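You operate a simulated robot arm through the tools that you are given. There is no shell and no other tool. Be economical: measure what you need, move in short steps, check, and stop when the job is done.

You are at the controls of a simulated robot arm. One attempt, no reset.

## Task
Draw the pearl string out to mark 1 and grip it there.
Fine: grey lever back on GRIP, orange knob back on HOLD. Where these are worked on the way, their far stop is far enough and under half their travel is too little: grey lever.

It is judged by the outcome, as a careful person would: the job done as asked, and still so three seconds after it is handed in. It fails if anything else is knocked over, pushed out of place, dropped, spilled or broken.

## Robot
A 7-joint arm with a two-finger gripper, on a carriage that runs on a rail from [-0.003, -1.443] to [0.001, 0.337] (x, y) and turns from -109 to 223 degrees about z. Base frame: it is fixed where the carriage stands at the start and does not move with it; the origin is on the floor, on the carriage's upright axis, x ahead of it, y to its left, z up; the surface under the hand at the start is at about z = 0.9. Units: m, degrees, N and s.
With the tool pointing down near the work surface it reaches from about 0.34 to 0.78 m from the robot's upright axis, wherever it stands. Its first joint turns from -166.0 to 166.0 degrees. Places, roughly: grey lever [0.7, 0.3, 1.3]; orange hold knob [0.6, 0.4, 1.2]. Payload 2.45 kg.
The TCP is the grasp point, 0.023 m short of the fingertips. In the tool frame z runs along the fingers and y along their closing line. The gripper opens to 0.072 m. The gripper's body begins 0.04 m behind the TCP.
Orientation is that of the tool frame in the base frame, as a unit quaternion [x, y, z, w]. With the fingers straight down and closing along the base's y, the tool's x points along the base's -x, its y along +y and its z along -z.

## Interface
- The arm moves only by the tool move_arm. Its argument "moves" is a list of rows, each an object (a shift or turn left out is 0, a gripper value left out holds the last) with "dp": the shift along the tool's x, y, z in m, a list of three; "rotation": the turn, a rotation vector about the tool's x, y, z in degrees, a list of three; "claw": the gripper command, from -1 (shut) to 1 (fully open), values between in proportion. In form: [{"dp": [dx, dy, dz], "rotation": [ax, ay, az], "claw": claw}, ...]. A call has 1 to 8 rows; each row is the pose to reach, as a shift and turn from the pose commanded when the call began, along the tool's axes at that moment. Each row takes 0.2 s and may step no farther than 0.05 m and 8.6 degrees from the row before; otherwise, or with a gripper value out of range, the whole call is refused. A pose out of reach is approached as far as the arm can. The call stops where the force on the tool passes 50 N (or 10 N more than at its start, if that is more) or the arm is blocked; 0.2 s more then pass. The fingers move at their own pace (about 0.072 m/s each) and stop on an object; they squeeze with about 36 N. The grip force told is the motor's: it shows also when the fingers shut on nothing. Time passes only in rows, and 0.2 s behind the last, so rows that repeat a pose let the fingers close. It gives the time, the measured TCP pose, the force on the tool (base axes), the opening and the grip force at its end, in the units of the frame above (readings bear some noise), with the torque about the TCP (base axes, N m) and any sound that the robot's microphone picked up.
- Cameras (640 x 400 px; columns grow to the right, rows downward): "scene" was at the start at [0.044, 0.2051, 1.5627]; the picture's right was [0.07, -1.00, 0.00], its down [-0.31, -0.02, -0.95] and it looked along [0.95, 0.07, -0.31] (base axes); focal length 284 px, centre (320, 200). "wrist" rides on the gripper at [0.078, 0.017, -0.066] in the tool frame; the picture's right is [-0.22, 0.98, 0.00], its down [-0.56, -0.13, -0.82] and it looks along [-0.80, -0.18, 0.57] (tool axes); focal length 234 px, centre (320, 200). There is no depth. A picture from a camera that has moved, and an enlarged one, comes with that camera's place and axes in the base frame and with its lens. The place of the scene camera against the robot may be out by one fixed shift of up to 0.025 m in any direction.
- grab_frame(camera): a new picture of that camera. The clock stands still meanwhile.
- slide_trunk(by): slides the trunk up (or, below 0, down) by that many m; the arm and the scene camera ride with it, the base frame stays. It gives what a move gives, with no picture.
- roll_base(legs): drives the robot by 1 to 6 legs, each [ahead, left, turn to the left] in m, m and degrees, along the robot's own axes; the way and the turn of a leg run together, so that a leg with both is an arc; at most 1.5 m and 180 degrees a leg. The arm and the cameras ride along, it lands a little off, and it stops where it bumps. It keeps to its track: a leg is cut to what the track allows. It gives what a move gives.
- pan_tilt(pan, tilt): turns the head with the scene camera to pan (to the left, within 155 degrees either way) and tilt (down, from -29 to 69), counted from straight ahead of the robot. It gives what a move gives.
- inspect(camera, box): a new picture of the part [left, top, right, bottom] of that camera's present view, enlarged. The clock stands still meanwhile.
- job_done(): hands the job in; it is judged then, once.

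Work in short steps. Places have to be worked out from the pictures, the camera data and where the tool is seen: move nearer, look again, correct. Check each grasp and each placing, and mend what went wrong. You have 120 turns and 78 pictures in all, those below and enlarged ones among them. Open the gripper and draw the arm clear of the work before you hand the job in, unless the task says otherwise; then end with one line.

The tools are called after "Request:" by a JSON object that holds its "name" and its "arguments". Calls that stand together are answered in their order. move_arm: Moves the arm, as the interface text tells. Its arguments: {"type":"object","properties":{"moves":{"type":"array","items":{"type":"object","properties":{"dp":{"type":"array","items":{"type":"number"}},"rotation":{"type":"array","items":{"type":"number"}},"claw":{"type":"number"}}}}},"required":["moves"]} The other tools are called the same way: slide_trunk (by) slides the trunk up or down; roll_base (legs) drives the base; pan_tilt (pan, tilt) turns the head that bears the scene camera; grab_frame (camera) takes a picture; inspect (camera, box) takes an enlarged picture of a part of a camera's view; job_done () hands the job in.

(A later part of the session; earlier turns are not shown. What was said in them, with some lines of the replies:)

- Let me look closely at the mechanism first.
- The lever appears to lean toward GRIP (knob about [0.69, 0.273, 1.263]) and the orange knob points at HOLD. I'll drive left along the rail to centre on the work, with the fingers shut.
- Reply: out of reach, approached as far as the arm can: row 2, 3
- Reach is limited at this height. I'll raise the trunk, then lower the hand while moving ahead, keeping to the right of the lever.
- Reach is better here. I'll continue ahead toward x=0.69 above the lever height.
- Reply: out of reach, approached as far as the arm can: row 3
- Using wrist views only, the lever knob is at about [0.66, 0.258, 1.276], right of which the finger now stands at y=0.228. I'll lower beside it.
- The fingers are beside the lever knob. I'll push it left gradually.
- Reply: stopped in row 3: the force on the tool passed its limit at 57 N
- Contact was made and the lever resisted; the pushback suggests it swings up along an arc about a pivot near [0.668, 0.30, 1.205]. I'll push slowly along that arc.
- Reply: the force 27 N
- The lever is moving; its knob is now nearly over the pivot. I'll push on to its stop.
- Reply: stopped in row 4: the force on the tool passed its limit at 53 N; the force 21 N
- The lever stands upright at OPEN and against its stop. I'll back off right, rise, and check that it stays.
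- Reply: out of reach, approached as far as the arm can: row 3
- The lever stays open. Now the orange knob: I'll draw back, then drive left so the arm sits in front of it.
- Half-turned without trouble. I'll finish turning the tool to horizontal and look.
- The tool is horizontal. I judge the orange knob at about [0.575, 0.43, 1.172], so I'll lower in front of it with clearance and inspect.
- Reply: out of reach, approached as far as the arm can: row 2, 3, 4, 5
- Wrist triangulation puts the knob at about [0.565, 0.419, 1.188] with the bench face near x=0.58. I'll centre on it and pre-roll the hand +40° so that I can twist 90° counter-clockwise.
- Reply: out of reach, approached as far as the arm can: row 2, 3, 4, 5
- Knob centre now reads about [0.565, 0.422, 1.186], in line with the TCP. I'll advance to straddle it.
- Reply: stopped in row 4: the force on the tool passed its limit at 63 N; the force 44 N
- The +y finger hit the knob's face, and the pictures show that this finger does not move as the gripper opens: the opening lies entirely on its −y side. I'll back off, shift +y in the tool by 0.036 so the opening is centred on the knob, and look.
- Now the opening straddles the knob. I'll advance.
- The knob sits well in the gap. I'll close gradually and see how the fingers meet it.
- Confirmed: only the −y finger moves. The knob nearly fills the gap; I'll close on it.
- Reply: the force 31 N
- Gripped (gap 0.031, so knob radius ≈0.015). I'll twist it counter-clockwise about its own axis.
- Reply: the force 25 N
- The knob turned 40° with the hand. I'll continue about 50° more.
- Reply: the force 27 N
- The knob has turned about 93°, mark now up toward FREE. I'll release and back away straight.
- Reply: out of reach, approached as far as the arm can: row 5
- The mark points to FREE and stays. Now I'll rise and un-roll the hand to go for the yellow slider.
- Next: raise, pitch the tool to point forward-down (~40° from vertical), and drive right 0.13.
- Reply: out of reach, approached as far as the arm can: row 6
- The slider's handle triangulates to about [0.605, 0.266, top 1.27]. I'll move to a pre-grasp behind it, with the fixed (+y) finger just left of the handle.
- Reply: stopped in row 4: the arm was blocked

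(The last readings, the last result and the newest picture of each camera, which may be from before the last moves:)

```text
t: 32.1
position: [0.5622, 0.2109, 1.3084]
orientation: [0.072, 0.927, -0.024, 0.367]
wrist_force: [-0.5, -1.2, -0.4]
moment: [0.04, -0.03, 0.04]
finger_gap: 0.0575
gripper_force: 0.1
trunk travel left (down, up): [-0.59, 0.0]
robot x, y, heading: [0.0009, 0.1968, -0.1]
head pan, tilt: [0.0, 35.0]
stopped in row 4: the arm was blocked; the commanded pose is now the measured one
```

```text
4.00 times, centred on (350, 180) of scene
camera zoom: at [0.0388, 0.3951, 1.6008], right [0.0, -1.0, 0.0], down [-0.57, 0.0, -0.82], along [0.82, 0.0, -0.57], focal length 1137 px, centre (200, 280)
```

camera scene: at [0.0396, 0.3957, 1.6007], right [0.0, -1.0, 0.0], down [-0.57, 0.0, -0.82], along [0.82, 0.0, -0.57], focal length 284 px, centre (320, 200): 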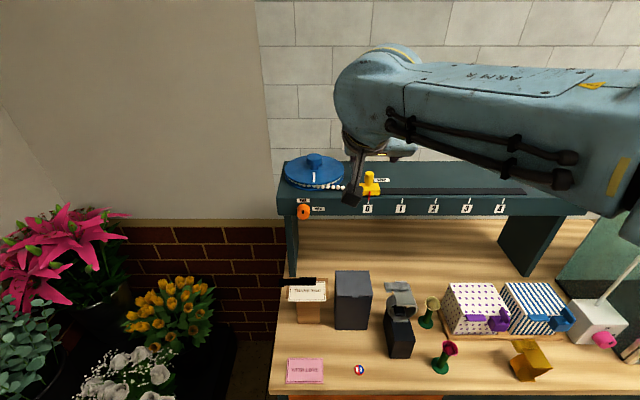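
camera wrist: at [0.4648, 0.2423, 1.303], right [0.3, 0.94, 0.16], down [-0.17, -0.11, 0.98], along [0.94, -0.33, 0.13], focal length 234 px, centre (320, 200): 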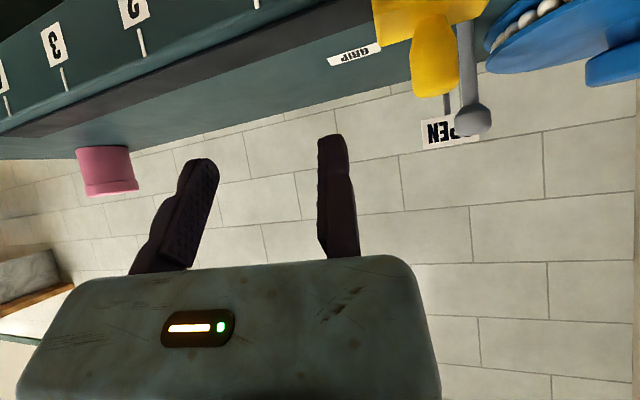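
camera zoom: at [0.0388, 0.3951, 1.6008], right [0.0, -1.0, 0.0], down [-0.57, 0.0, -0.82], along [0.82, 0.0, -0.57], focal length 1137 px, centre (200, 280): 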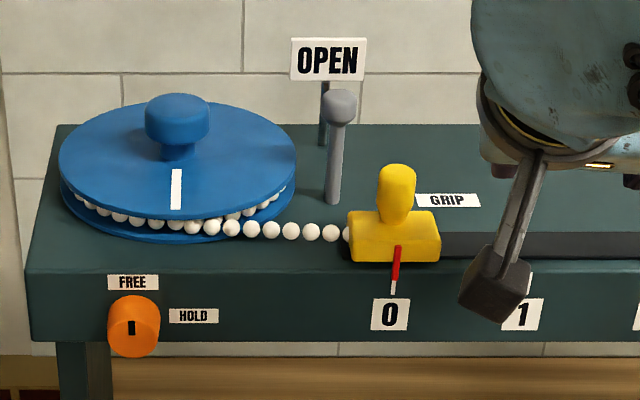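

The arm swung off to the right and stopped (probably a joint limit); nothing in the scene was disturbed, and the knob reads FREE. I'll back up and return to the vertical tool pose that worked earlier.

Request:
{"name": "move_arm", "arguments": {"moves": [{"dp": [0, 0, -0.03]}, {"dp": [0, 0, -0.05], "rotation": [0, 8, 0]}, {"dp": [0, 0, -0.07], "rotation": [0, 16, 0]}, {"dp": [0, 0, -0.07], "rotation": [0, 24, 0]}, {"dp": [0, 0, -0.07], "rotation": [0, 32, 0]}, {"dp": [0, 0, -0.07], "rotation": [0, 40, 0]}]}}

```text
t: 33.5
position: [0.5144, 0.2189, 1.3589]
orientation: [0.075, 0.983, -0.009, 0.168]
wrist_force: [-0.8, 1.5, -0.1]
moment: [-0.01, -0.02, -0.03]
finger_gap: 0.0576
gripper_force: 0.0
out of reach, approached as far as the arm can: row 5, 6
trunk travel left (down, up): [-0.59, 0.0]
robot x, y, heading: [0.0008, 0.1984, 0.1]
head pan, tilt: [0.0, 35.0]
```

Continue straightening: pitch the rest to vertical and undo the yaw.

Request:
{"name": "move_arm", "arguments": {"moves": [{"rotation": [0, 6, -4]}, {"rotation": [0, 12, -8]}, {"rotation": [0, 19, -8.5]}, {"rotation": [0, 19, -8.5]}]}}

Request:
{"name": "grab_frame", "arguments": {"camera": "scene"}}

```text
t: 34.5
position: [0.5261, 0.2089, 1.3609]
orientation: [0.063, 0.987, -0.009, 0.15]
wrist_force: [-0.4, -0.3, 0.3]
moment: [-0.04, -0.01, 0.05]
finger_gap: 0.0576
gripper_force: 0.0
out of reach, approached as far as the arm can: row 1, 2, 3, 4
trunk travel left (down, up): [-0.59, 0.0]
robot x, y, heading: [0.0026, 0.1982, -0.4]
head pan, tilt: [0.0, 35.0]
```

```text
39 pictures are left
camera scene: at [0.0395, 0.3963, 1.6006], right [0.0, -1.0, 0.0], down [-0.57, 0.0, -0.82], along [0.82, 0.0, -0.57], focal length 284 px, centre (320, 200)
```

scene: 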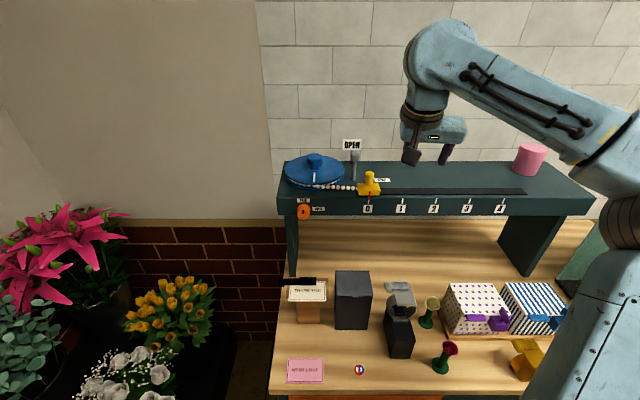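

A joint limit is holding the pitch. I'll move back and left toward where the vertical pose worked before, then straighten.

Request:
{"name": "move_arm", "arguments": {"moves": [{"dp": [0.03, 0.015, 0]}, {"dp": [0.06, 0.03, 0]}, {"dp": [0.08, 0.04, 0.02]}, {"dp": [0.08, 0.04, 0.02], "rotation": [0, 5, -3]}, {"dp": [0.08, 0.04, 0.02], "rotation": [0, 11, -6]}, {"dp": [0.08, 0.04, 0.02], "rotation": [0, 17, -7]}]}}

```text
t: 35.9
position: [0.4793, 0.2488, 1.3187]
orientation: [0.051, 0.99, -0.008, 0.13]
wrist_force: [-0.7, 0.9, 0.9]
moment: [0.0, 0.0, 0.0]
finger_gap: 0.0577
gripper_force: 0.0
out of reach, approached as far as the arm can: row 2, 4, 5, 6
trunk travel left (down, up): [-0.59, 0.0]
robot x, y, heading: [0.0031, 0.2011, 0.0]
head pan, tilt: [0.0, 35.0]
```

The tilt is only 15° now, which is fine for the grasp. I'll move to a pre-grasp above the handle in this orientation.

Request:
{"name": "move_arm", "arguments": {"moves": [{"dp": [-0.03, 0.013, 0.0]}, {"dp": [-0.06, 0.027, 0.005]}, {"dp": [-0.08, 0.035, 0.01]}, {"dp": [-0.097, 0.041, 0.0157]}]}}

Request:
{"name": "grab_frame", "arguments": {"camera": "wrist"}}

Request:
{"name": "inspect", "arguments": {"camera": "scene", "box": [270, 120, 450, 230]}}

```text
t: 36.9
position: [0.5809, 0.279, 1.326]
orientation: [0.051, 0.99, -0.009, 0.13]
wrist_force: [0.5, 0.5, 0.0]
moment: [0.02, -0.02, -0.03]
finger_gap: 0.0577
gripper_force: 0.0
trunk travel left (down, up): [-0.59, 0.0]
robot x, y, heading: [-0.0, 0.2006, -0.0]
head pan, tilt: [0.0, 35.0]
```

```text
38 pictures are left
camera wrist: at [0.4929, 0.3054, 1.3698], right [0.31, 0.95, 0.05], down [0.31, -0.15, 0.94], along [0.9, -0.27, -0.35], focal length 234 px, centre (320, 200)
```

wrist: 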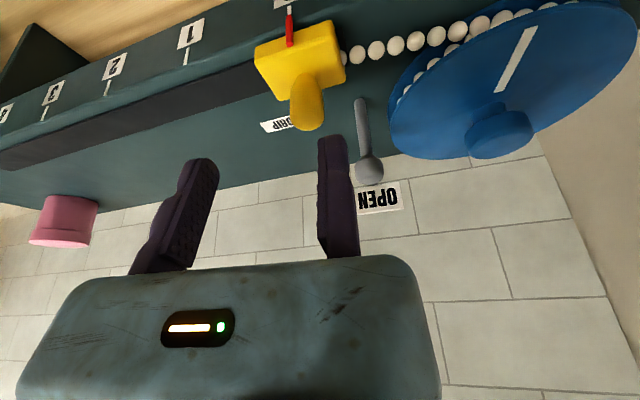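

```text
3.56 times, centred on (360, 175) of scene
camera zoom: at [0.0395, 0.3962, 1.6006], right [0.0, -1.0, 0.0], down [-0.57, 0.0, -0.82], along [0.82, 0.0, -0.57], focal length 1011 px, centre (178, 289)
```

zoom: 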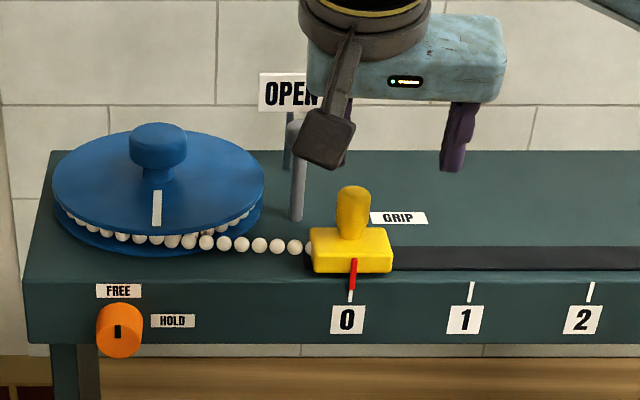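

Handle axis is about [0.608, 0.266]. I'll descend to straddle it with TCP at [0.608, 0.281, 1.256].

Request:
{"name": "move_arm", "arguments": {"moves": [{"dp": [-0.004, 0.004, 0.025]}, {"dp": [-0.0075, 0.005, 0.05]}, {"dp": [-0.0075, 0.005, 0.0745]}]}}

Request:
{"name": "grab_frame", "arguments": {"camera": "wrist"}}

Request:
{"name": "inspect", "arguments": {"camera": "scene", "box": [270, 120, 450, 230]}}

```text
t: 37.9
position: [0.6066, 0.283, 1.2639]
orientation: [0.051, 0.989, -0.008, 0.14]
wrist_force: [-1.8, -1.0, 18.4]
moment: [0.0, 0.06, 0.21]
finger_gap: 0.0575
gripper_force: 0.2
trunk travel left (down, up): [-0.59, 0.0]
robot x, y, heading: [-0.0023, 0.1976, -0.2]
head pan, tilt: [0.0, 35.0]
stopped in row 3: the force on the tool passed its limit at 53 N (the readings are from after the stop); the commanded pose is now the measured one
```

```text
36 pictures are left
camera wrist: at [0.5175, 0.3086, 1.3065], right [0.31, 0.95, 0.06], down [0.3, -0.16, 0.94], along [0.9, -0.27, -0.33], focal length 234 px, centre (320, 200)
```

wrist: 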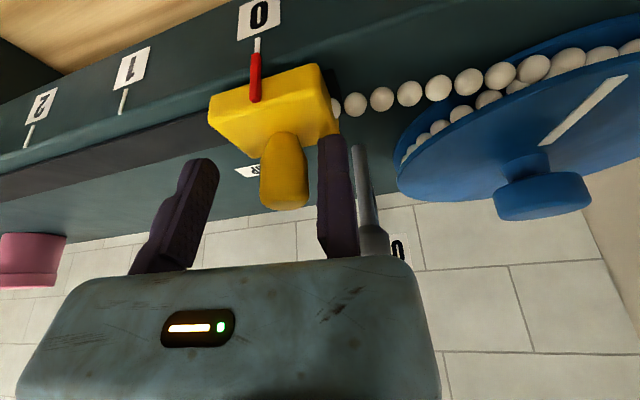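

```text
3.56 times, centred on (360, 175) of scene
camera zoom: at [0.038, 0.3957, 1.6006], right [0.0, -1.0, 0.0], down [-0.57, 0.0, -0.82], along [0.82, 0.0, -0.57], focal length 1011 px, centre (178, 289)
```

zoom: 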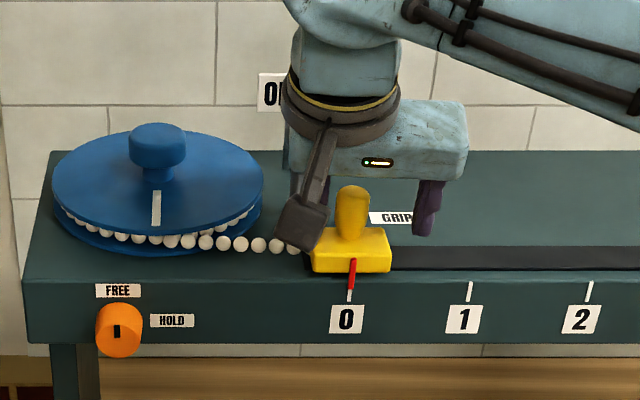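

The tips touched the slider block, with the handle between the fingers. I'll lift slightly and close, shifting the fixed finger onto the handle.

Request:
{"name": "move_arm", "arguments": {"moves": [{"dp": [0, -0.004, -0.003], "claw": 0.0}, {"dp": [0, -0.005, -0.003], "claw": -0.3}, {"dp": [0, -0.005, -0.003], "claw": -1}, {"dp": [0, -0.005, -0.003], "claw": -1}, {"dp": [0, -0.005, -0.003], "claw": -1}]}}

Request:
{"name": "grab_frame", "arguments": {"camera": "wrist"}}

```text
t: 39.0
position: [0.6063, 0.2766, 1.2638]
orientation: [0.051, 0.989, -0.007, 0.137]
wrist_force: [-0.3, -3.8, 4.0]
moment: [-0.06, -0.12, -0.28]
finger_gap: 0.0216
gripper_force: 44.6
trunk travel left (down, up): [-0.59, 0.0]
robot x, y, heading: [0.0004, 0.1962, -0.0]
head pan, tilt: [0.0, 35.0]
```

```text
34 pictures are left
camera wrist: at [0.5171, 0.3031, 1.307], right [0.31, 0.95, 0.06], down [0.3, -0.16, 0.94], along [0.9, -0.27, -0.34], focal length 234 px, centre (320, 200)
```

wrist: 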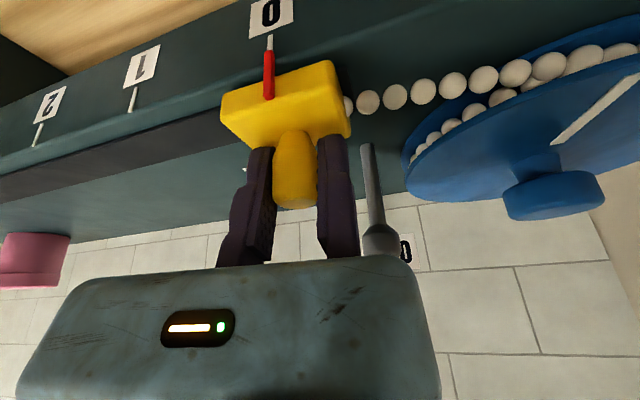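

Firm grasp (gap 0.0216 on the handle). I'll draw it right slowly, 0.04 m first, watching the force.

Request:
{"name": "move_arm", "arguments": {"moves": [{"dp": [-0.001, -0.01, 0.0003]}, {"dp": [-0.002, -0.02, 0.0006]}, {"dp": [-0.003, -0.03, 0.0008]}, {"dp": [-0.004, -0.04, 0.0011]}]}}

Request:
{"name": "grab_frame", "arguments": {"camera": "wrist"}}

```text
t: 40.0
position: [0.6072, 0.2364, 1.2654]
orientation: [0.051, 0.989, -0.006, 0.136]
wrist_force: [-6.6, -0.6, -7.6]
moment: [0.05, 0.14, -0.21]
finger_gap: 0.021
gripper_force: 45.0
trunk travel left (down, up): [-0.59, 0.0]
robot x, y, heading: [-0.0007, 0.1963, -0.1]
head pan, tilt: [0.0, 35.0]
```

```text
33 pictures are left
camera wrist: at [0.5171, 0.2623, 1.3071], right [0.31, 0.95, 0.06], down [0.3, -0.16, 0.94], along [0.9, -0.27, -0.34], focal length 234 px, centre (320, 200)
```

wrist: 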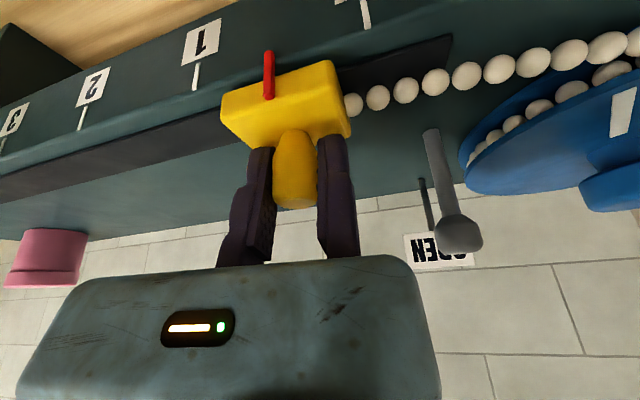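

The string runs out freely. I'll draw another 0.034 and check against mark 1.

Request:
{"name": "move_arm", "arguments": {"moves": [{"dp": [-0.001, -0.01, 0.0003]}, {"dp": [-0.002, -0.02, 0.0006]}, {"dp": [-0.003, -0.03, 0.0008]}, {"dp": [-0.0034, -0.034, 0.001]}]}}

Request:
{"name": "inspect", "arguments": {"camera": "wrist", "box": [180, 0, 380, 125]}}

Request:
{"name": "inspect", "arguments": {"camera": "scene", "box": [350, 160, 430, 220]}}

```text
t: 41.0
position: [0.6056, 0.2024, 1.2652]
orientation: [0.051, 0.989, -0.007, 0.136]
wrist_force: [-11.2, 0.6, -12.6]
moment: [0.08, -0.04, -0.24]
finger_gap: 0.0213
gripper_force: 44.6
trunk travel left (down, up): [-0.59, 0.0]
robot x, y, heading: [0.002, 0.1955, 0.0]
head pan, tilt: [0.0, 35.0]
```

```text
3.20 times, centred on (280, 62) of wrist
camera zoom: at [0.517, 0.2289, 1.307], right [0.31, 0.95, 0.06], down [0.3, -0.16, 0.94], along [0.9, -0.27, -0.34], focal length 749 px, centre (448, 640)
```

zoom: 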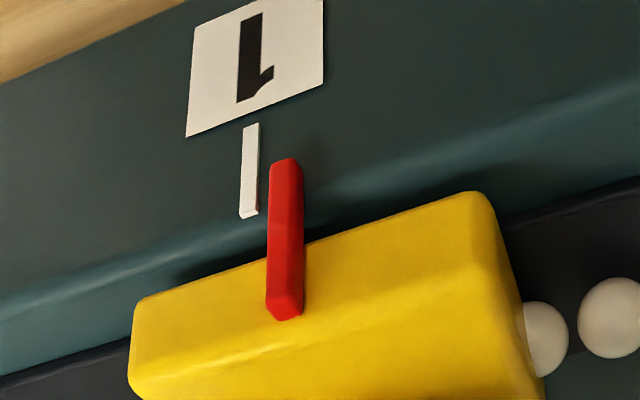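

```text
6.67 times, centred on (390, 190) of scene
camera zoom: at [0.0389, 0.396, 1.6005], right [0.0, -1.0, 0.0], down [-0.57, 0.0, -0.82], along [0.82, 0.0, -0.57], focal length 1895 px, centre (-147, 267)
```

zoom: 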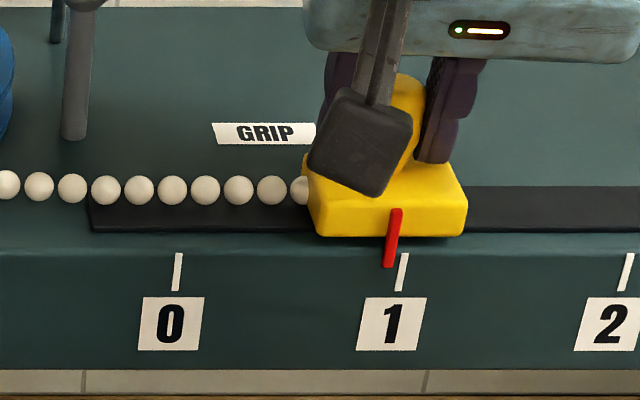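

The red pointer is about 5 mm short of mark 1. I'll draw another 5 mm.

Request:
{"name": "move_arm", "arguments": {"moves": [{"dp": [-0.0003, -0.0025, 0.0]}, {"dp": [-0.0005, -0.0052, 0.0001]}, {"dp": [-0.0005, -0.0052, 0.0001]}]}}

Request:
{"name": "inspect", "arguments": {"camera": "wrist", "box": [180, 0, 380, 125]}}

Request:
{"name": "inspect", "arguments": {"camera": "scene", "box": [350, 160, 430, 220]}}

```text
t: 41.9
position: [0.606, 0.1964, 1.2645]
orientation: [0.052, 0.989, -0.009, 0.135]
wrist_force: [-15.0, -0.7, -18.7]
moment: [0.18, 0.32, -0.28]
finger_gap: 0.0213
gripper_force: 45.0
trunk travel left (down, up): [-0.59, 0.0]
robot x, y, heading: [-0.0004, 0.1958, -0.3]
head pan, tilt: [0.0, 35.0]
```

```text
3.20 times, centred on (280, 62) of wrist
camera zoom: at [0.5171, 0.2236, 1.3072], right [0.31, 0.95, 0.06], down [0.3, -0.16, 0.94], along [0.9, -0.27, -0.34], focal length 749 px, centre (448, 640)
```

zoom: 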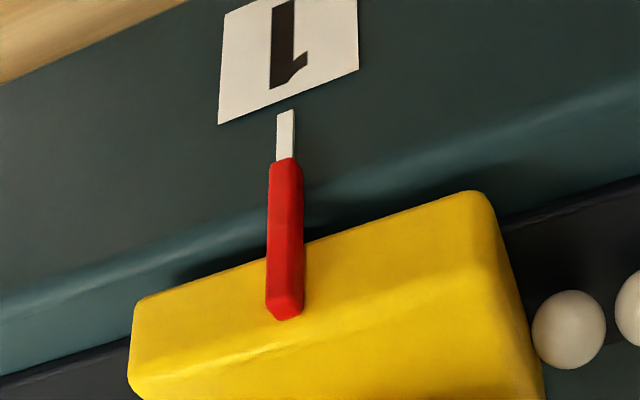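

```text
6.67 times, centred on (390, 190) of scene
camera zoom: at [0.039, 0.3959, 1.6006], right [0.0, -1.0, 0.0], down [-0.57, 0.0, -0.82], along [0.82, 0.0, -0.57], focal length 1895 px, centre (-147, 267)
```

zoom: 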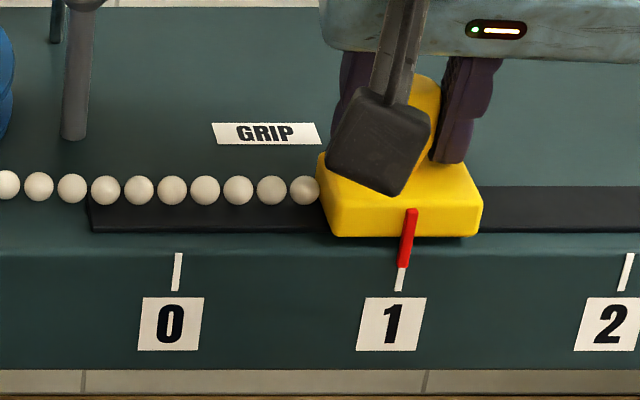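

Pointer is aligned with mark 1. I'll check the spool and string before setting the grip.

Request:
{"name": "inspect", "arguments": {"camera": "scene", "box": [270, 130, 430, 230]}}

```text
4.00 times, centred on (350, 180) of scene
camera zoom: at [0.039, 0.3959, 1.6006], right [0.0, -1.0, 0.0], down [-0.57, 0.0, -0.82], along [0.82, 0.0, -0.57], focal length 1137 px, centre (200, 280)
```

zoom: 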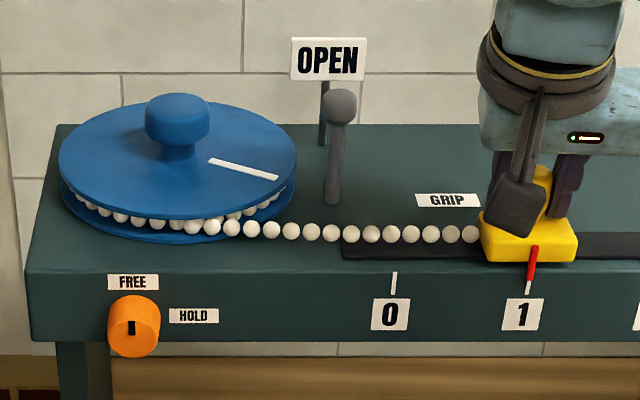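

The spool turned with the string. I'll release the handle gently, and check whether the slider stays.

Request:
{"name": "move_arm", "arguments": {"moves": [{"claw": 0.0}, {"claw": 0.3}, {"dp": [0, 0.003, 0]}, {"dp": [0, 0.004, 0]}]}}

Request:
{"name": "inspect", "arguments": {"camera": "scene", "box": [350, 160, 430, 220]}}

```text
t: 42.9
position: [0.608, 0.2018, 1.2648]
orientation: [0.051, 0.989, -0.008, 0.136]
wrist_force: [-0.2, -0.1, -0.9]
moment: [0.01, -0.01, 0.0]
finger_gap: 0.047
gripper_force: 0.1
trunk travel left (down, up): [-0.59, 0.0]
robot x, y, heading: [-0.0001, 0.1997, 0.2]
head pan, tilt: [0.0, 35.0]
```

```text
6.67 times, centred on (390, 190) of scene
camera zoom: at [0.0397, 0.396, 1.6006], right [0.0, -1.0, 0.0], down [-0.57, 0.0, -0.82], along [0.82, 0.0, -0.57], focal length 1895 px, centre (-147, 267)
```

zoom: 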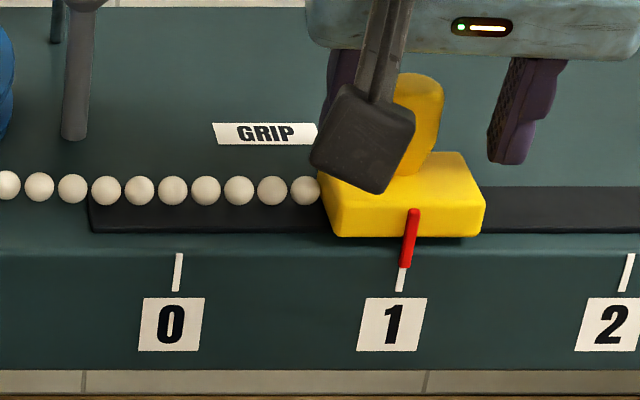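

The slider holds at mark 1. I'll lift clear, close the fingers, and move to the left side of the lever above it.

Request:
{"name": "move_arm", "arguments": {"moves": [{"dp": [0, 0.004, -0.03]}, {"dp": [0, 0.004, -0.06]}, {"dp": [0, 0.004, -0.09], "claw": -1}, {"dp": [0, 0.04, -0.09]}, {"dp": [-0.01, 0.08, -0.085]}, {"dp": [-0.03, 0.115, -0.08]}, {"dp": [-0.05, 0.13, -0.075]}, {"dp": [-0.064, 0.13, -0.072]}]}}

Request:
{"name": "grab_frame", "arguments": {"camera": "wrist"}}

Request:
{"name": "inspect", "arguments": {"camera": "scene", "box": [270, 110, 430, 230]}}

```text
t: 44.6
position: [0.6443, 0.3201, 1.347]
orientation: [0.051, 0.989, -0.007, 0.136]
wrist_force: [0.5, 0.4, 0.6]
moment: [0.01, -0.02, -0.01]
finger_gap: 0.0003
gripper_force: 28.1
out of reach, approached as far as the arm can: row 7, 8
trunk travel left (down, up): [-0.59, 0.0]
robot x, y, heading: [-0.0002, 0.1976, -0.2]
head pan, tilt: [0.0, 35.0]
```

```text
26 pictures are left
camera wrist: at [0.5555, 0.3463, 1.3896], right [0.31, 0.95, 0.06], down [0.3, -0.16, 0.94], along [0.9, -0.27, -0.34], focal length 234 px, centre (320, 200)
```

wrist: 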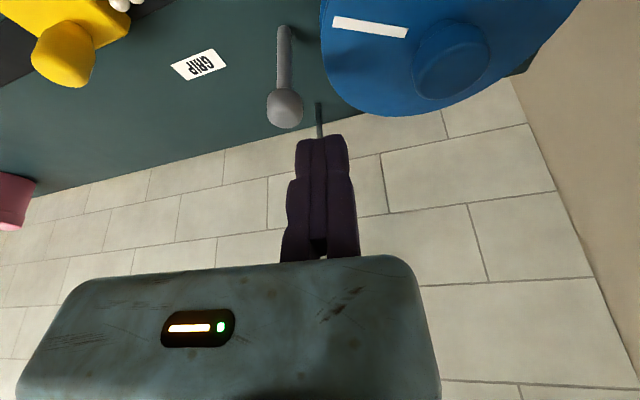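

```text
3.33 times, centred on (350, 170) of scene
camera zoom: at [0.0391, 0.396, 1.6006], right [0.0, -1.0, 0.0], down [-0.57, 0.0, -0.82], along [0.82, 0.0, -0.57], focal length 947 px, centre (220, 300)
```

zoom: 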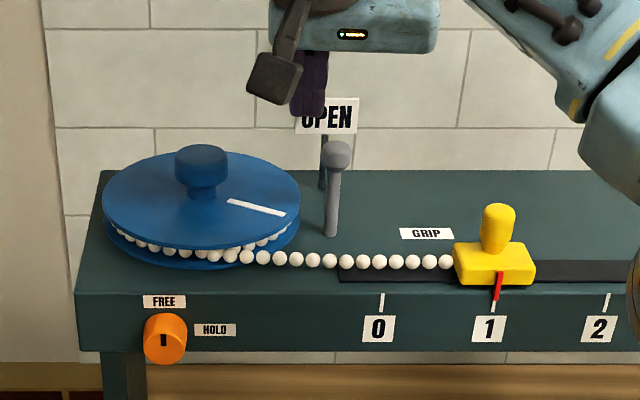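

Lever knob is at about [0.66, 0.297, 1.288], left of it is clear. I'll lower beside it on the left.

Request:
{"name": "move_arm", "arguments": {"moves": [{"dp": [0.004, 0.008, 0.025]}, {"dp": [0.004, 0.009, 0.052]}]}}

Request:
{"name": "grab_frame", "arguments": {"camera": "wrist"}}

```text
t: 45.2
position: [0.6546, 0.3266, 1.2947]
orientation: [0.05, 0.989, -0.007, 0.135]
wrist_force: [0.0, -0.3, 0.6]
moment: [-0.02, 0.03, 0.01]
finger_gap: 0.0002
gripper_force: 28.2
trunk travel left (down, up): [-0.59, 0.0]
robot x, y, heading: [0.0018, 0.1975, 0.1]
head pan, tilt: [0.0, 35.0]
```

```text
24 pictures are left
camera wrist: at [0.5655, 0.3531, 1.3375], right [0.31, 0.95, 0.06], down [0.3, -0.16, 0.94], along [0.9, -0.27, -0.34], focal length 234 px, centre (320, 200)
```

wrist: 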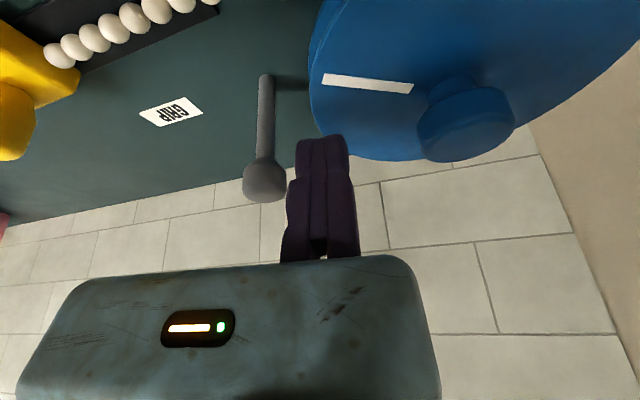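

Aligned beside the knob. I'll push it right along its arc to GRIP.

Request:
{"name": "move_arm", "arguments": {"moves": [{"dp": [-0.001, -0.006, 0.0]}, {"dp": [-0.0012, -0.012, 0.0003]}, {"dp": [-0.0015, -0.02, 0.0025]}, {"dp": [-0.0017, -0.028, 0.0046]}, {"dp": [-0.0017, -0.036, 0.0077]}, {"dp": [-0.0014, -0.044, 0.0118]}, {"dp": [-0.0015, -0.05, 0.0139]}]}}

Request:
{"name": "grab_frame", "arguments": {"camera": "wrist"}}

```text
t: 46.9
position: [0.6539, 0.2811, 1.284]
orientation: [0.05, 0.989, -0.006, 0.137]
wrist_force: [3.8, 14.1, 9.3]
moment: [0.25, -0.16, 0.1]
finger_gap: 0.0
gripper_force: 28.1
trunk travel left (down, up): [-0.59, 0.0]
robot x, y, heading: [-0.001, 0.1966, -0.3]
head pan, tilt: [0.0, 35.0]
```

```text
23 pictures are left
camera wrist: at [0.5653, 0.3069, 1.3257], right [0.3, 0.95, 0.06], down [0.3, -0.16, 0.94], along [0.9, -0.27, -0.34], focal length 234 px, centre (320, 200)
```

wrist: 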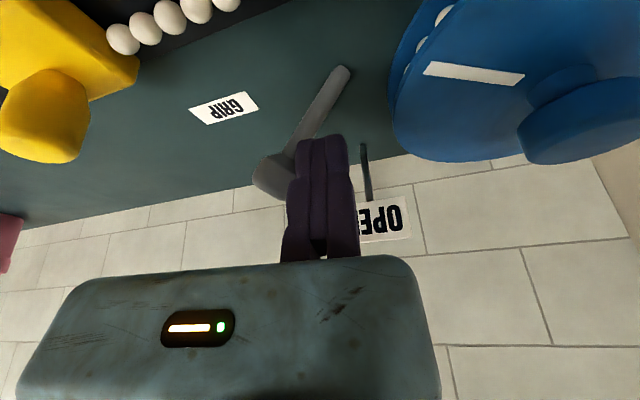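

The lever has swung well toward GRIP; I'll press on until its stop is felt.

Request:
{"name": "move_arm", "arguments": {"moves": [{"dp": [0, -0.005, 0.003]}, {"dp": [0, -0.01, 0.006]}, {"dp": [0, -0.015, 0.009]}, {"dp": [0, -0.02, 0.012]}]}}

Request:
{"name": "grab_frame", "arguments": {"camera": "wrist"}}

```text
t: 47.4
position: [0.6526, 0.2818, 1.2836]
orientation: [0.046, 0.989, -0.001, 0.14]
wrist_force: [6.1, 12.3, 12.8]
moment: [0.16, -0.18, 0.13]
finger_gap: 0.0
gripper_force: 28.3
trunk travel left (down, up): [-0.59, 0.0]
robot x, y, heading: [0.0016, 0.1973, 0.1]
head pan, tilt: [0.0, 35.0]
stopped in row 2: the force on the tool passed its limit at 55 N (the readings are from after the stop); the commanded pose is now the measured one
```

```text
22 pictures are left
camera wrist: at [0.5636, 0.3057, 1.3251], right [0.3, 0.95, 0.07], down [0.3, -0.16, 0.94], along [0.91, -0.26, -0.33], focal length 234 px, centre (320, 200)
```

wrist: 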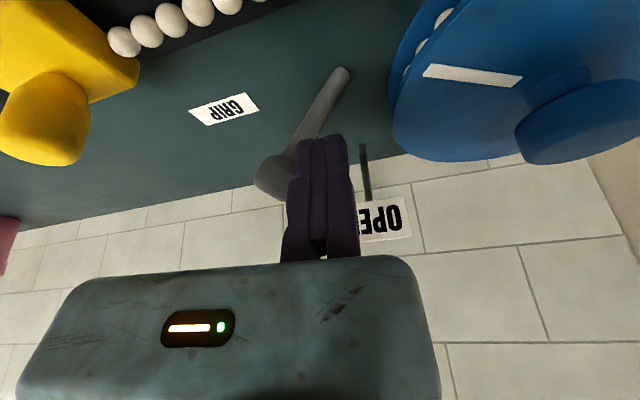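

The lever is hard against its GRIP stop (55 N). I'll back off left, rise and draw back, then check lever and slider.

Request:
{"name": "move_arm", "arguments": {"moves": [{"dp": [0, 0.02, 0]}, {"dp": [0, 0.03, -0.02]}, {"dp": [0.01, 0.03, -0.06]}, {"dp": [0.05, 0.03, -0.07]}, {"dp": [0.09, 0.03, -0.07]}, {"dp": [0.13, 0.03, -0.07]}]}}

Request:
{"name": "inspect", "arguments": {"camera": "scene", "box": [270, 130, 430, 230]}}

```text
t: 48.8
position: [0.5132, 0.3216, 1.3134]
orientation: [0.048, 0.989, -0.003, 0.139]
wrist_force: [-0.2, -1.2, 0.7]
moment: [0.0, -0.02, 0.0]
finger_gap: 0.0001
gripper_force: 27.9
trunk travel left (down, up): [-0.59, 0.0]
robot x, y, heading: [0.0011, 0.1995, 0.1]
head pan, tilt: [0.0, 35.0]
```

```text
4.00 times, centred on (350, 180) of scene
camera zoom: at [0.0392, 0.3966, 1.6006], right [0.0, -1.0, 0.0], down [-0.57, 0.0, -0.82], along [0.82, 0.0, -0.57], focal length 1137 px, centre (200, 280)
```

zoom: 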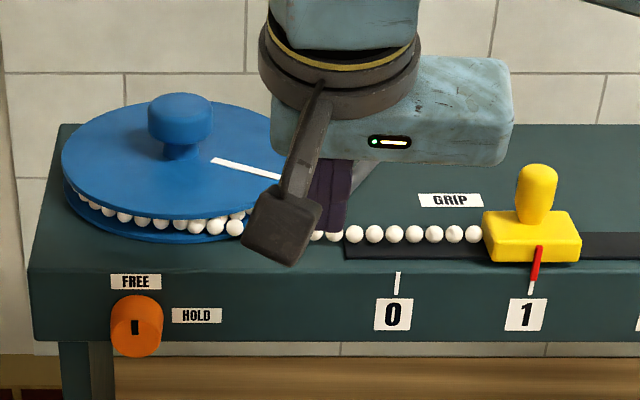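

Slider remains at 1. Now back to the orange knob: retreat, drive left and turn the tool horizontal, opening the gripper.

Request:
{"name": "move_arm", "arguments": {"moves": [{"dp": [0.03, 0, -0.03]}, {"dp": [0.05, 0, -0.055]}]}}

Request:
{"name": "roll_base", "arguments": {"legs": [[0, 0.13, 0]]}}

Request:
{"name": "move_arm", "arguments": {"moves": [{"rotation": [0, -8.5, 0], "claw": 0.6}, {"rotation": [0, -17, 0]}, {"rotation": [0, -25.5, 0]}, {"rotation": [0, -34, 0]}, {"rotation": [0, -42.5, 0]}, {"rotation": [0, -51, 0]}, {"rotation": [0, -59.5, 0]}, {"rotation": [0, -68, 0]}]}}

```text
t: 49.4
position: [0.485, 0.3239, 1.329]
orientation: [0.048, 0.989, -0.004, 0.139]
wrist_force: [0.0, 0.3, 0.4]
moment: [-0.01, -0.04, 0.01]
finger_gap: 0.0003
gripper_force: 27.8
out of reach, approached as far as the arm can: row 1, 2
trunk travel left (down, up): [-0.59, 0.0]
robot x, y, heading: [-0.0005, 0.1971, -0.1]
head pan, tilt: [0.0, 35.0]
```

```text
t: 50.7
position: [0.4862, 0.4554, 1.3288]
orientation: [0.048, 0.989, -0.003, 0.139]
wrist_force: [-0.5, -0.3, 0.8]
moment: [-0.01, 0.0, -0.01]
finger_gap: 0.0
gripper_force: 28.5
trunk travel left (down, up): [-0.59, 0.0]
robot x, y, heading: [0.0003, 0.3312, -0.0]
head pan, tilt: [0.0, 35.0]
```

```text
t: 52.5
position: [0.4865, 0.455, 1.3283]
orientation: [0.037, 0.742, -0.029, 0.669]
wrist_force: [0.3, 0.4, -0.2]
moment: [-0.02, 0.0, 0.01]
finger_gap: 0.0578
gripper_force: 0.0
trunk travel left (down, up): [-0.59, 0.0]
robot x, y, heading: [-0.0014, 0.3285, 0.0]
head pan, tilt: [0.0, 35.0]
```

Nearly horizontal. I'll trim the remaining pitch/yaw and descend to knob height in front of it.

Request:
{"name": "move_arm", "arguments": {"moves": [{"dp": [0.03, 0, 0], "rotation": [-3, -3, 0]}, {"dp": [0.07, -0.005, 0.005], "rotation": [-5.3, -6, 0]}, {"dp": [0.11, -0.01, 0.012], "rotation": [-5.3, -6, 0]}, {"dp": [0.14, -0.014, 0.015], "rotation": [-5.3, -6, 0]}, {"dp": [0.165, -0.014, 0.02], "rotation": [-5.3, -6, 0]}]}}

```text
t: 53.7
position: [0.5033, 0.4495, 1.1649]
orientation: [0.006, 0.707, 0.003, 0.707]
wrist_force: [-0.2, -0.3, -0.2]
moment: [-0.03, -0.02, -0.01]
finger_gap: 0.0577
gripper_force: 0.2
out of reach, approached as far as the arm can: row 4, 5
trunk travel left (down, up): [-0.59, 0.0]
robot x, y, heading: [0.0012, 0.3295, -0.2]
head pan, tilt: [0.0, 35.0]
```

Horizontal and well placed. I'll roll −48° so the grip can then twist clockwise by 90°.

Request:
{"name": "move_arm", "arguments": {"moves": [{"rotation": [0, 0, -8]}, {"dp": [0, -0.004, 0], "rotation": [0, 0, -16]}, {"dp": [0, -0.008, 0], "rotation": [0, 0, -24]}, {"dp": [0, -0.008, 0], "rotation": [0, 0, -32]}, {"dp": [0, -0.008, 0], "rotation": [0, 0, -40]}, {"dp": [0, -0.008, 0], "rotation": [0, 0, -48]}]}}

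Request:
{"name": "grab_frame", "arguments": {"camera": "wrist"}}

```text
t: 55.1
position: [0.5063, 0.4424, 1.1664]
orientation: [-0.283, 0.648, -0.286, 0.647]
wrist_force: [0.2, -0.2, 0.6]
moment: [0.02, -0.01, 0.0]
finger_gap: 0.0576
gripper_force: 0.1
out of reach, approached as far as the arm can: row 3, 4, 5, 6
trunk travel left (down, up): [-0.59, 0.0]
robot x, y, heading: [-0.0008, 0.3295, 0.0]
head pan, tilt: [0.0, 35.0]
```

```text
20 pictures are left
camera wrist: at [0.4411, 0.3967, 1.1017], right [0.0, 0.82, -0.57], down [-0.82, 0.33, 0.47], along [0.57, 0.47, 0.67], focal length 234 px, centre (320, 200)
```

wrist: 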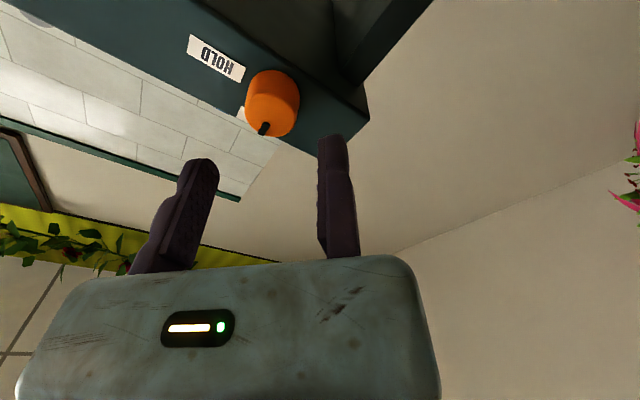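

The knob is centred in the gap. Advance to straddle it.

Request:
{"name": "move_arm", "arguments": {"moves": [{"dp": [0.001, 0, 0.012]}, {"dp": [0.001, 0, 0.024]}, {"dp": [0.001, 0, 0.035]}, {"dp": [0.001, 0, 0.043]}]}}

Request:
{"name": "grab_frame", "arguments": {"camera": "wrist"}}

```text
t: 56.1
position: [0.5504, 0.4416, 1.1664]
orientation: [-0.282, 0.648, -0.285, 0.647]
wrist_force: [-0.2, -1.4, -0.2]
moment: [0.0, 0.0, 0.01]
finger_gap: 0.0579
gripper_force: 0.1
trunk travel left (down, up): [-0.59, 0.0]
robot x, y, heading: [0.0012, 0.3306, 0.2]
head pan, tilt: [0.0, 35.0]
```

```text
19 pictures are left
camera wrist: at [0.4851, 0.3957, 1.1011], right [0.0, 0.82, -0.57], down [-0.82, 0.33, 0.47], along [0.57, 0.47, 0.67], focal length 234 px, centre (320, 200)
```

wrist: 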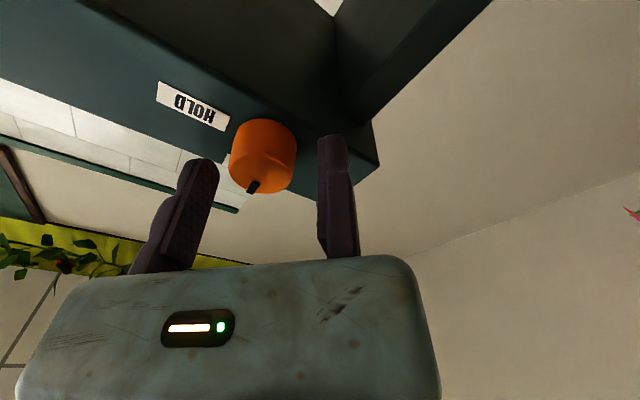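

Straddled. I'll bring the fixed finger onto the knob and close.

Request:
{"name": "move_arm", "arguments": {"moves": [{"dp": [0, -0.006, 0], "claw": 0.2}, {"dp": [0, -0.011, 0], "claw": 0}, {"dp": [0, -0.012, 0], "claw": -1}, {"dp": [0, -0.012, 0]}, {"dp": [0, -0.012, 0]}]}}

```text
t: 57.3
position: [0.549, 0.4317, 1.1759]
orientation: [-0.282, 0.647, -0.286, 0.648]
wrist_force: [5.0, -4.9, 15.7]
moment: [-0.11, -0.02, -0.49]
finger_gap: 0.0305
gripper_force: 45.1
trunk travel left (down, up): [-0.59, 0.0]
robot x, y, heading: [0.002, 0.3253, -0.0]
head pan, tilt: [0.0, 35.0]
```

Gripped. Twist clockwise, first 48°.

Request:
{"name": "move_arm", "arguments": {"moves": [{"dp": [-0.0021, -0.001, 0], "rotation": [0, 0, 8]}, {"dp": [-0.0042, -0.0016, 0], "rotation": [0, 0, 16]}, {"dp": [-0.0062, -0.0023, 0], "rotation": [0, 0, 24]}, {"dp": [-0.0081, -0.0033, 0], "rotation": [0, 0, 32]}, {"dp": [-0.0098, -0.0046, 0], "rotation": [0, 0, 40]}, {"dp": [-0.0114, -0.006, 0], "rotation": [0, 0, 48]}]}}

```text
t: 58.7
position: [0.5487, 0.436, 1.1873]
orientation: [0.008, 0.706, 0.004, 0.708]
wrist_force: [12.9, -7.9, 22.2]
moment: [-0.34, -0.7, 0.0]
finger_gap: 0.0305
gripper_force: 44.9
trunk travel left (down, up): [-0.59, 0.0]
robot x, y, heading: [0.0016, 0.3318, -0.0]
head pan, tilt: [0.0, 35.0]
```

Continue clockwise 45° more to HOLD.

Request:
{"name": "move_arm", "arguments": {"moves": [{"dp": [-0.0035, -0.001, 0], "rotation": [0, 0, 8]}, {"dp": [-0.006, -0.0016, 0], "rotation": [0, 0, 16]}, {"dp": [-0.008, -0.0023, 0], "rotation": [0, 0, 24]}, {"dp": [-0.01, -0.0033, 0], "rotation": [0, 0, 32]}, {"dp": [-0.0118, -0.0046, 0], "rotation": [0, 0, 40]}, {"dp": [-0.013, -0.0056, 0], "rotation": [0, 0, 45]}]}}

Request:
{"name": "inspect", "arguments": {"camera": "scene", "box": [310, 140, 470, 260]}}

Request:
{"name": "grab_frame", "arguments": {"camera": "wrist"}}

```text
t: 60.1
position: [0.5495, 0.4323, 1.199]
orientation: [0.276, 0.652, 0.273, 0.651]
wrist_force: [2.1, -1.8, 2.8]
moment: [-0.62, 0.1, 0.21]
finger_gap: 0.0306
gripper_force: 44.8
trunk travel left (down, up): [-0.59, 0.0]
robot x, y, heading: [0.0015, 0.3309, -0.0]
head pan, tilt: [0.0, 35.0]
```

```text
3.33 times, centred on (390, 200) of scene
camera zoom: at [0.0397, 0.5271, 1.6005], right [0.0, -1.0, 0.0], down [-0.57, 0.0, -0.82], along [0.82, 0.0, -0.57], focal length 947 px, centre (87, 200)
```

zoom: 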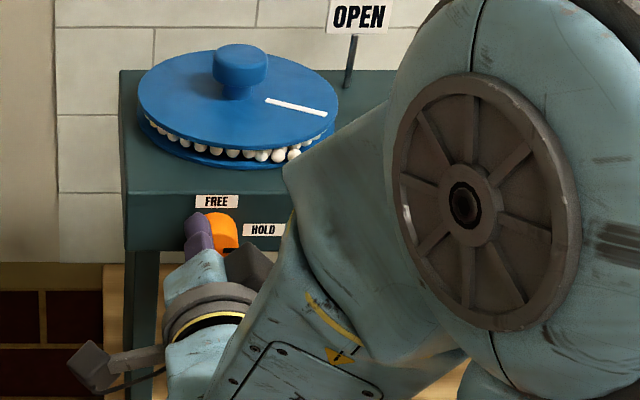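

```text
17 pictures are left
camera wrist: at [0.4849, 0.4991, 1.1565], right [0.0, 0.52, 0.85], down [-0.82, -0.49, 0.3], along [0.57, -0.7, 0.43], focal length 234 px, centre (320, 200)
```

wrist: 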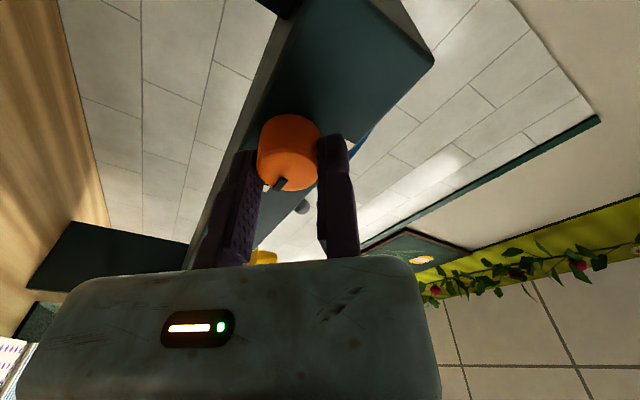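

Turned 93°, with the resisting torque rising as at a stop. I'll release and back straight off.

Request:
{"name": "move_arm", "arguments": {"moves": [{"dp": [0, 0.001, 0], "claw": 0.6}, {"dp": [0, 0.008, 0]}, {"dp": [0, 0.012, 0]}, {"dp": [0, 0.012, -0.025]}, {"dp": [0, 0.012, -0.045]}]}}

Request:
{"name": "inspect", "arguments": {"camera": "scene", "box": [310, 140, 470, 260]}}

Request:
{"name": "grab_frame", "arguments": {"camera": "wrist"}}

```text
t: 61.3
position: [0.5022, 0.4413, 1.2052]
orientation: [0.276, 0.651, 0.273, 0.653]
wrist_force: [-0.5, 0.0, -0.7]
moment: [0.02, 0.0, -0.06]
finger_gap: 0.0576
gripper_force: 0.0
trunk travel left (down, up): [-0.59, 0.0]
robot x, y, heading: [0.0017, 0.3288, -0.2]
head pan, tilt: [0.0, 35.0]
```

```text
3.33 times, centred on (390, 200) of scene
camera zoom: at [0.0393, 0.5273, 1.6006], right [0.0, -1.0, 0.0], down [-0.57, 0.0, -0.82], along [0.82, 0.0, -0.57], focal length 947 px, centre (87, 200)
```

zoom: 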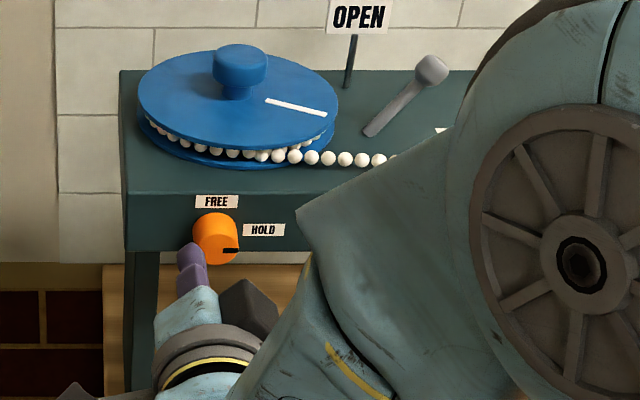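

```text
15 pictures are left
camera wrist: at [0.439, 0.5083, 1.1648], right [0.0, 0.53, 0.85], down [-0.82, -0.48, 0.3], along [0.57, -0.7, 0.43], focal length 234 px, centre (320, 200)
```

wrist: 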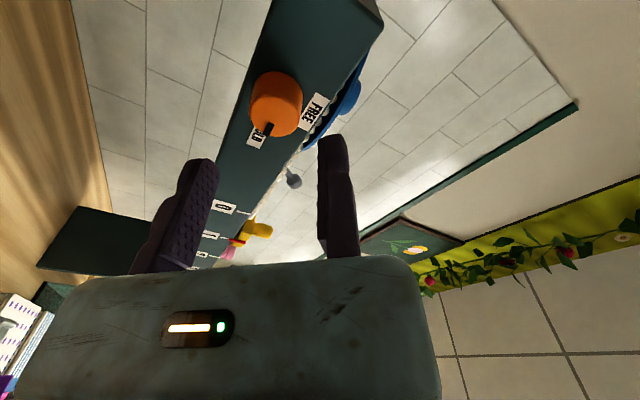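

Knob is back at HOLD and the lever leans to GRIP as at the start. I'll raise the arm clear and make a last check.

Request:
{"name": "move_arm", "arguments": {"moves": [{"dp": [-0.01, 0.01, -0.005], "rotation": [0, 0, -8]}, {"dp": [-0.02, 0.02, -0.01], "rotation": [0, 0, -16]}, {"dp": [-0.035, 0.035, -0.02], "rotation": [0, 0, -24]}, {"dp": [-0.05, 0.05, -0.03], "rotation": [0, 0, -32]}, {"dp": [-0.065, 0.065, -0.04], "rotation": [0, 0, -40]}, {"dp": [-0.08, 0.08, -0.04], "rotation": [0, 0, -45]}]}}

Request:
{"name": "roll_base", "arguments": {"legs": [[0, -0.13, 0]]}}

Request:
{"name": "grab_frame", "arguments": {"camera": "scene"}}

```text
t: 62.7
position: [0.4631, 0.4394, 1.3209]
orientation: [0.004, 0.707, 0.003, 0.707]
wrist_force: [-0.3, 0.1, -1.0]
moment: [0.01, -0.01, -0.04]
finger_gap: 0.0578
gripper_force: 0.1
trunk travel left (down, up): [-0.59, 0.0]
robot x, y, heading: [0.0029, 0.3306, 0.4]
head pan, tilt: [0.0, 35.0]
```

```text
t: 64.0
position: [0.4625, 0.3089, 1.3206]
orientation: [0.005, 0.707, 0.003, 0.707]
wrist_force: [0.0, -0.4, -0.6]
moment: [0.0, -0.01, 0.02]
finger_gap: 0.0575
gripper_force: 0.0
trunk travel left (down, up): [-0.59, 0.0]
robot x, y, heading: [0.0054, 0.2015, -0.1]
head pan, tilt: [0.0, 35.0]
```

```text
14 pictures are left
camera scene: at [0.0392, 0.3962, 1.6007], right [0.0, -1.0, 0.0], down [-0.57, 0.0, -0.82], along [0.82, 0.0, -0.57], focal length 284 px, centre (320, 200)
```

scene: 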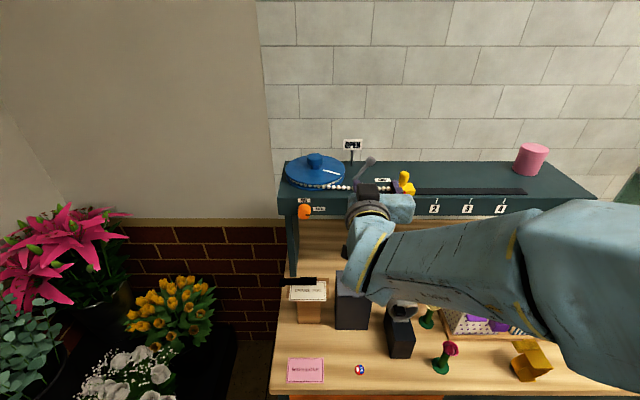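

The hand hides mark 1; I'll drive right for an unobstructed look.

Request:
{"name": "roll_base", "arguments": {"legs": [[0, -0.28, 0]]}}

Request:
{"name": "inspect", "arguments": {"camera": "scene", "box": [190, 120, 350, 240]}}

```text
t: 66.0
position: [0.4634, 0.0258, 1.3199]
orientation: [0.007, 0.707, 0.002, 0.707]
wrist_force: [0.4, 0.4, 1.1]
moment: [0.0, -0.01, 0.0]
finger_gap: 0.0573
gripper_force: 0.0
trunk travel left (down, up): [-0.59, 0.0]
robot x, y, heading: [0.0022, -0.0846, 0.0]
head pan, tilt: [0.0, 35.0]
```

```text
3.33 times, centred on (270, 180) of scene
camera zoom: at [0.0392, 0.1143, 1.6007], right [0.0, -1.0, 0.0], down [-0.57, 0.0, -0.82], along [0.82, 0.0, -0.57], focal length 947 px, centre (487, 267)
```

zoom: 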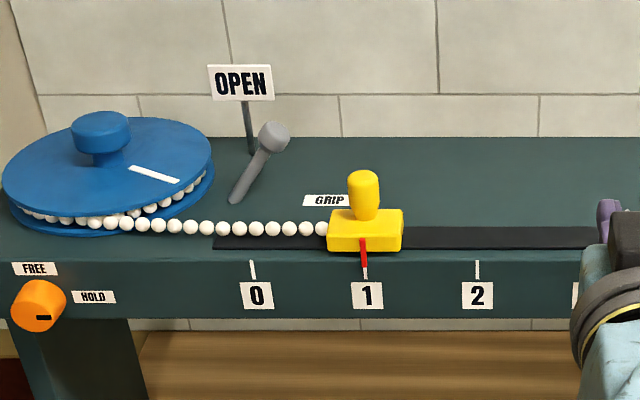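

Everything reads as asked: pointer on mark 1, lever on GRIP, knob on HOLD, gripper open and the arm clear. I'm handing it in.

Request:
{"name": "job_done", "arguments": {}}

```text
The job is handed in.
```

The pearl string is drawn out to mark 1 and gripped there, with the grey lever on GRIP and the orange knob on HOLD. In the last picture nothing else on the bench looks disturbed.
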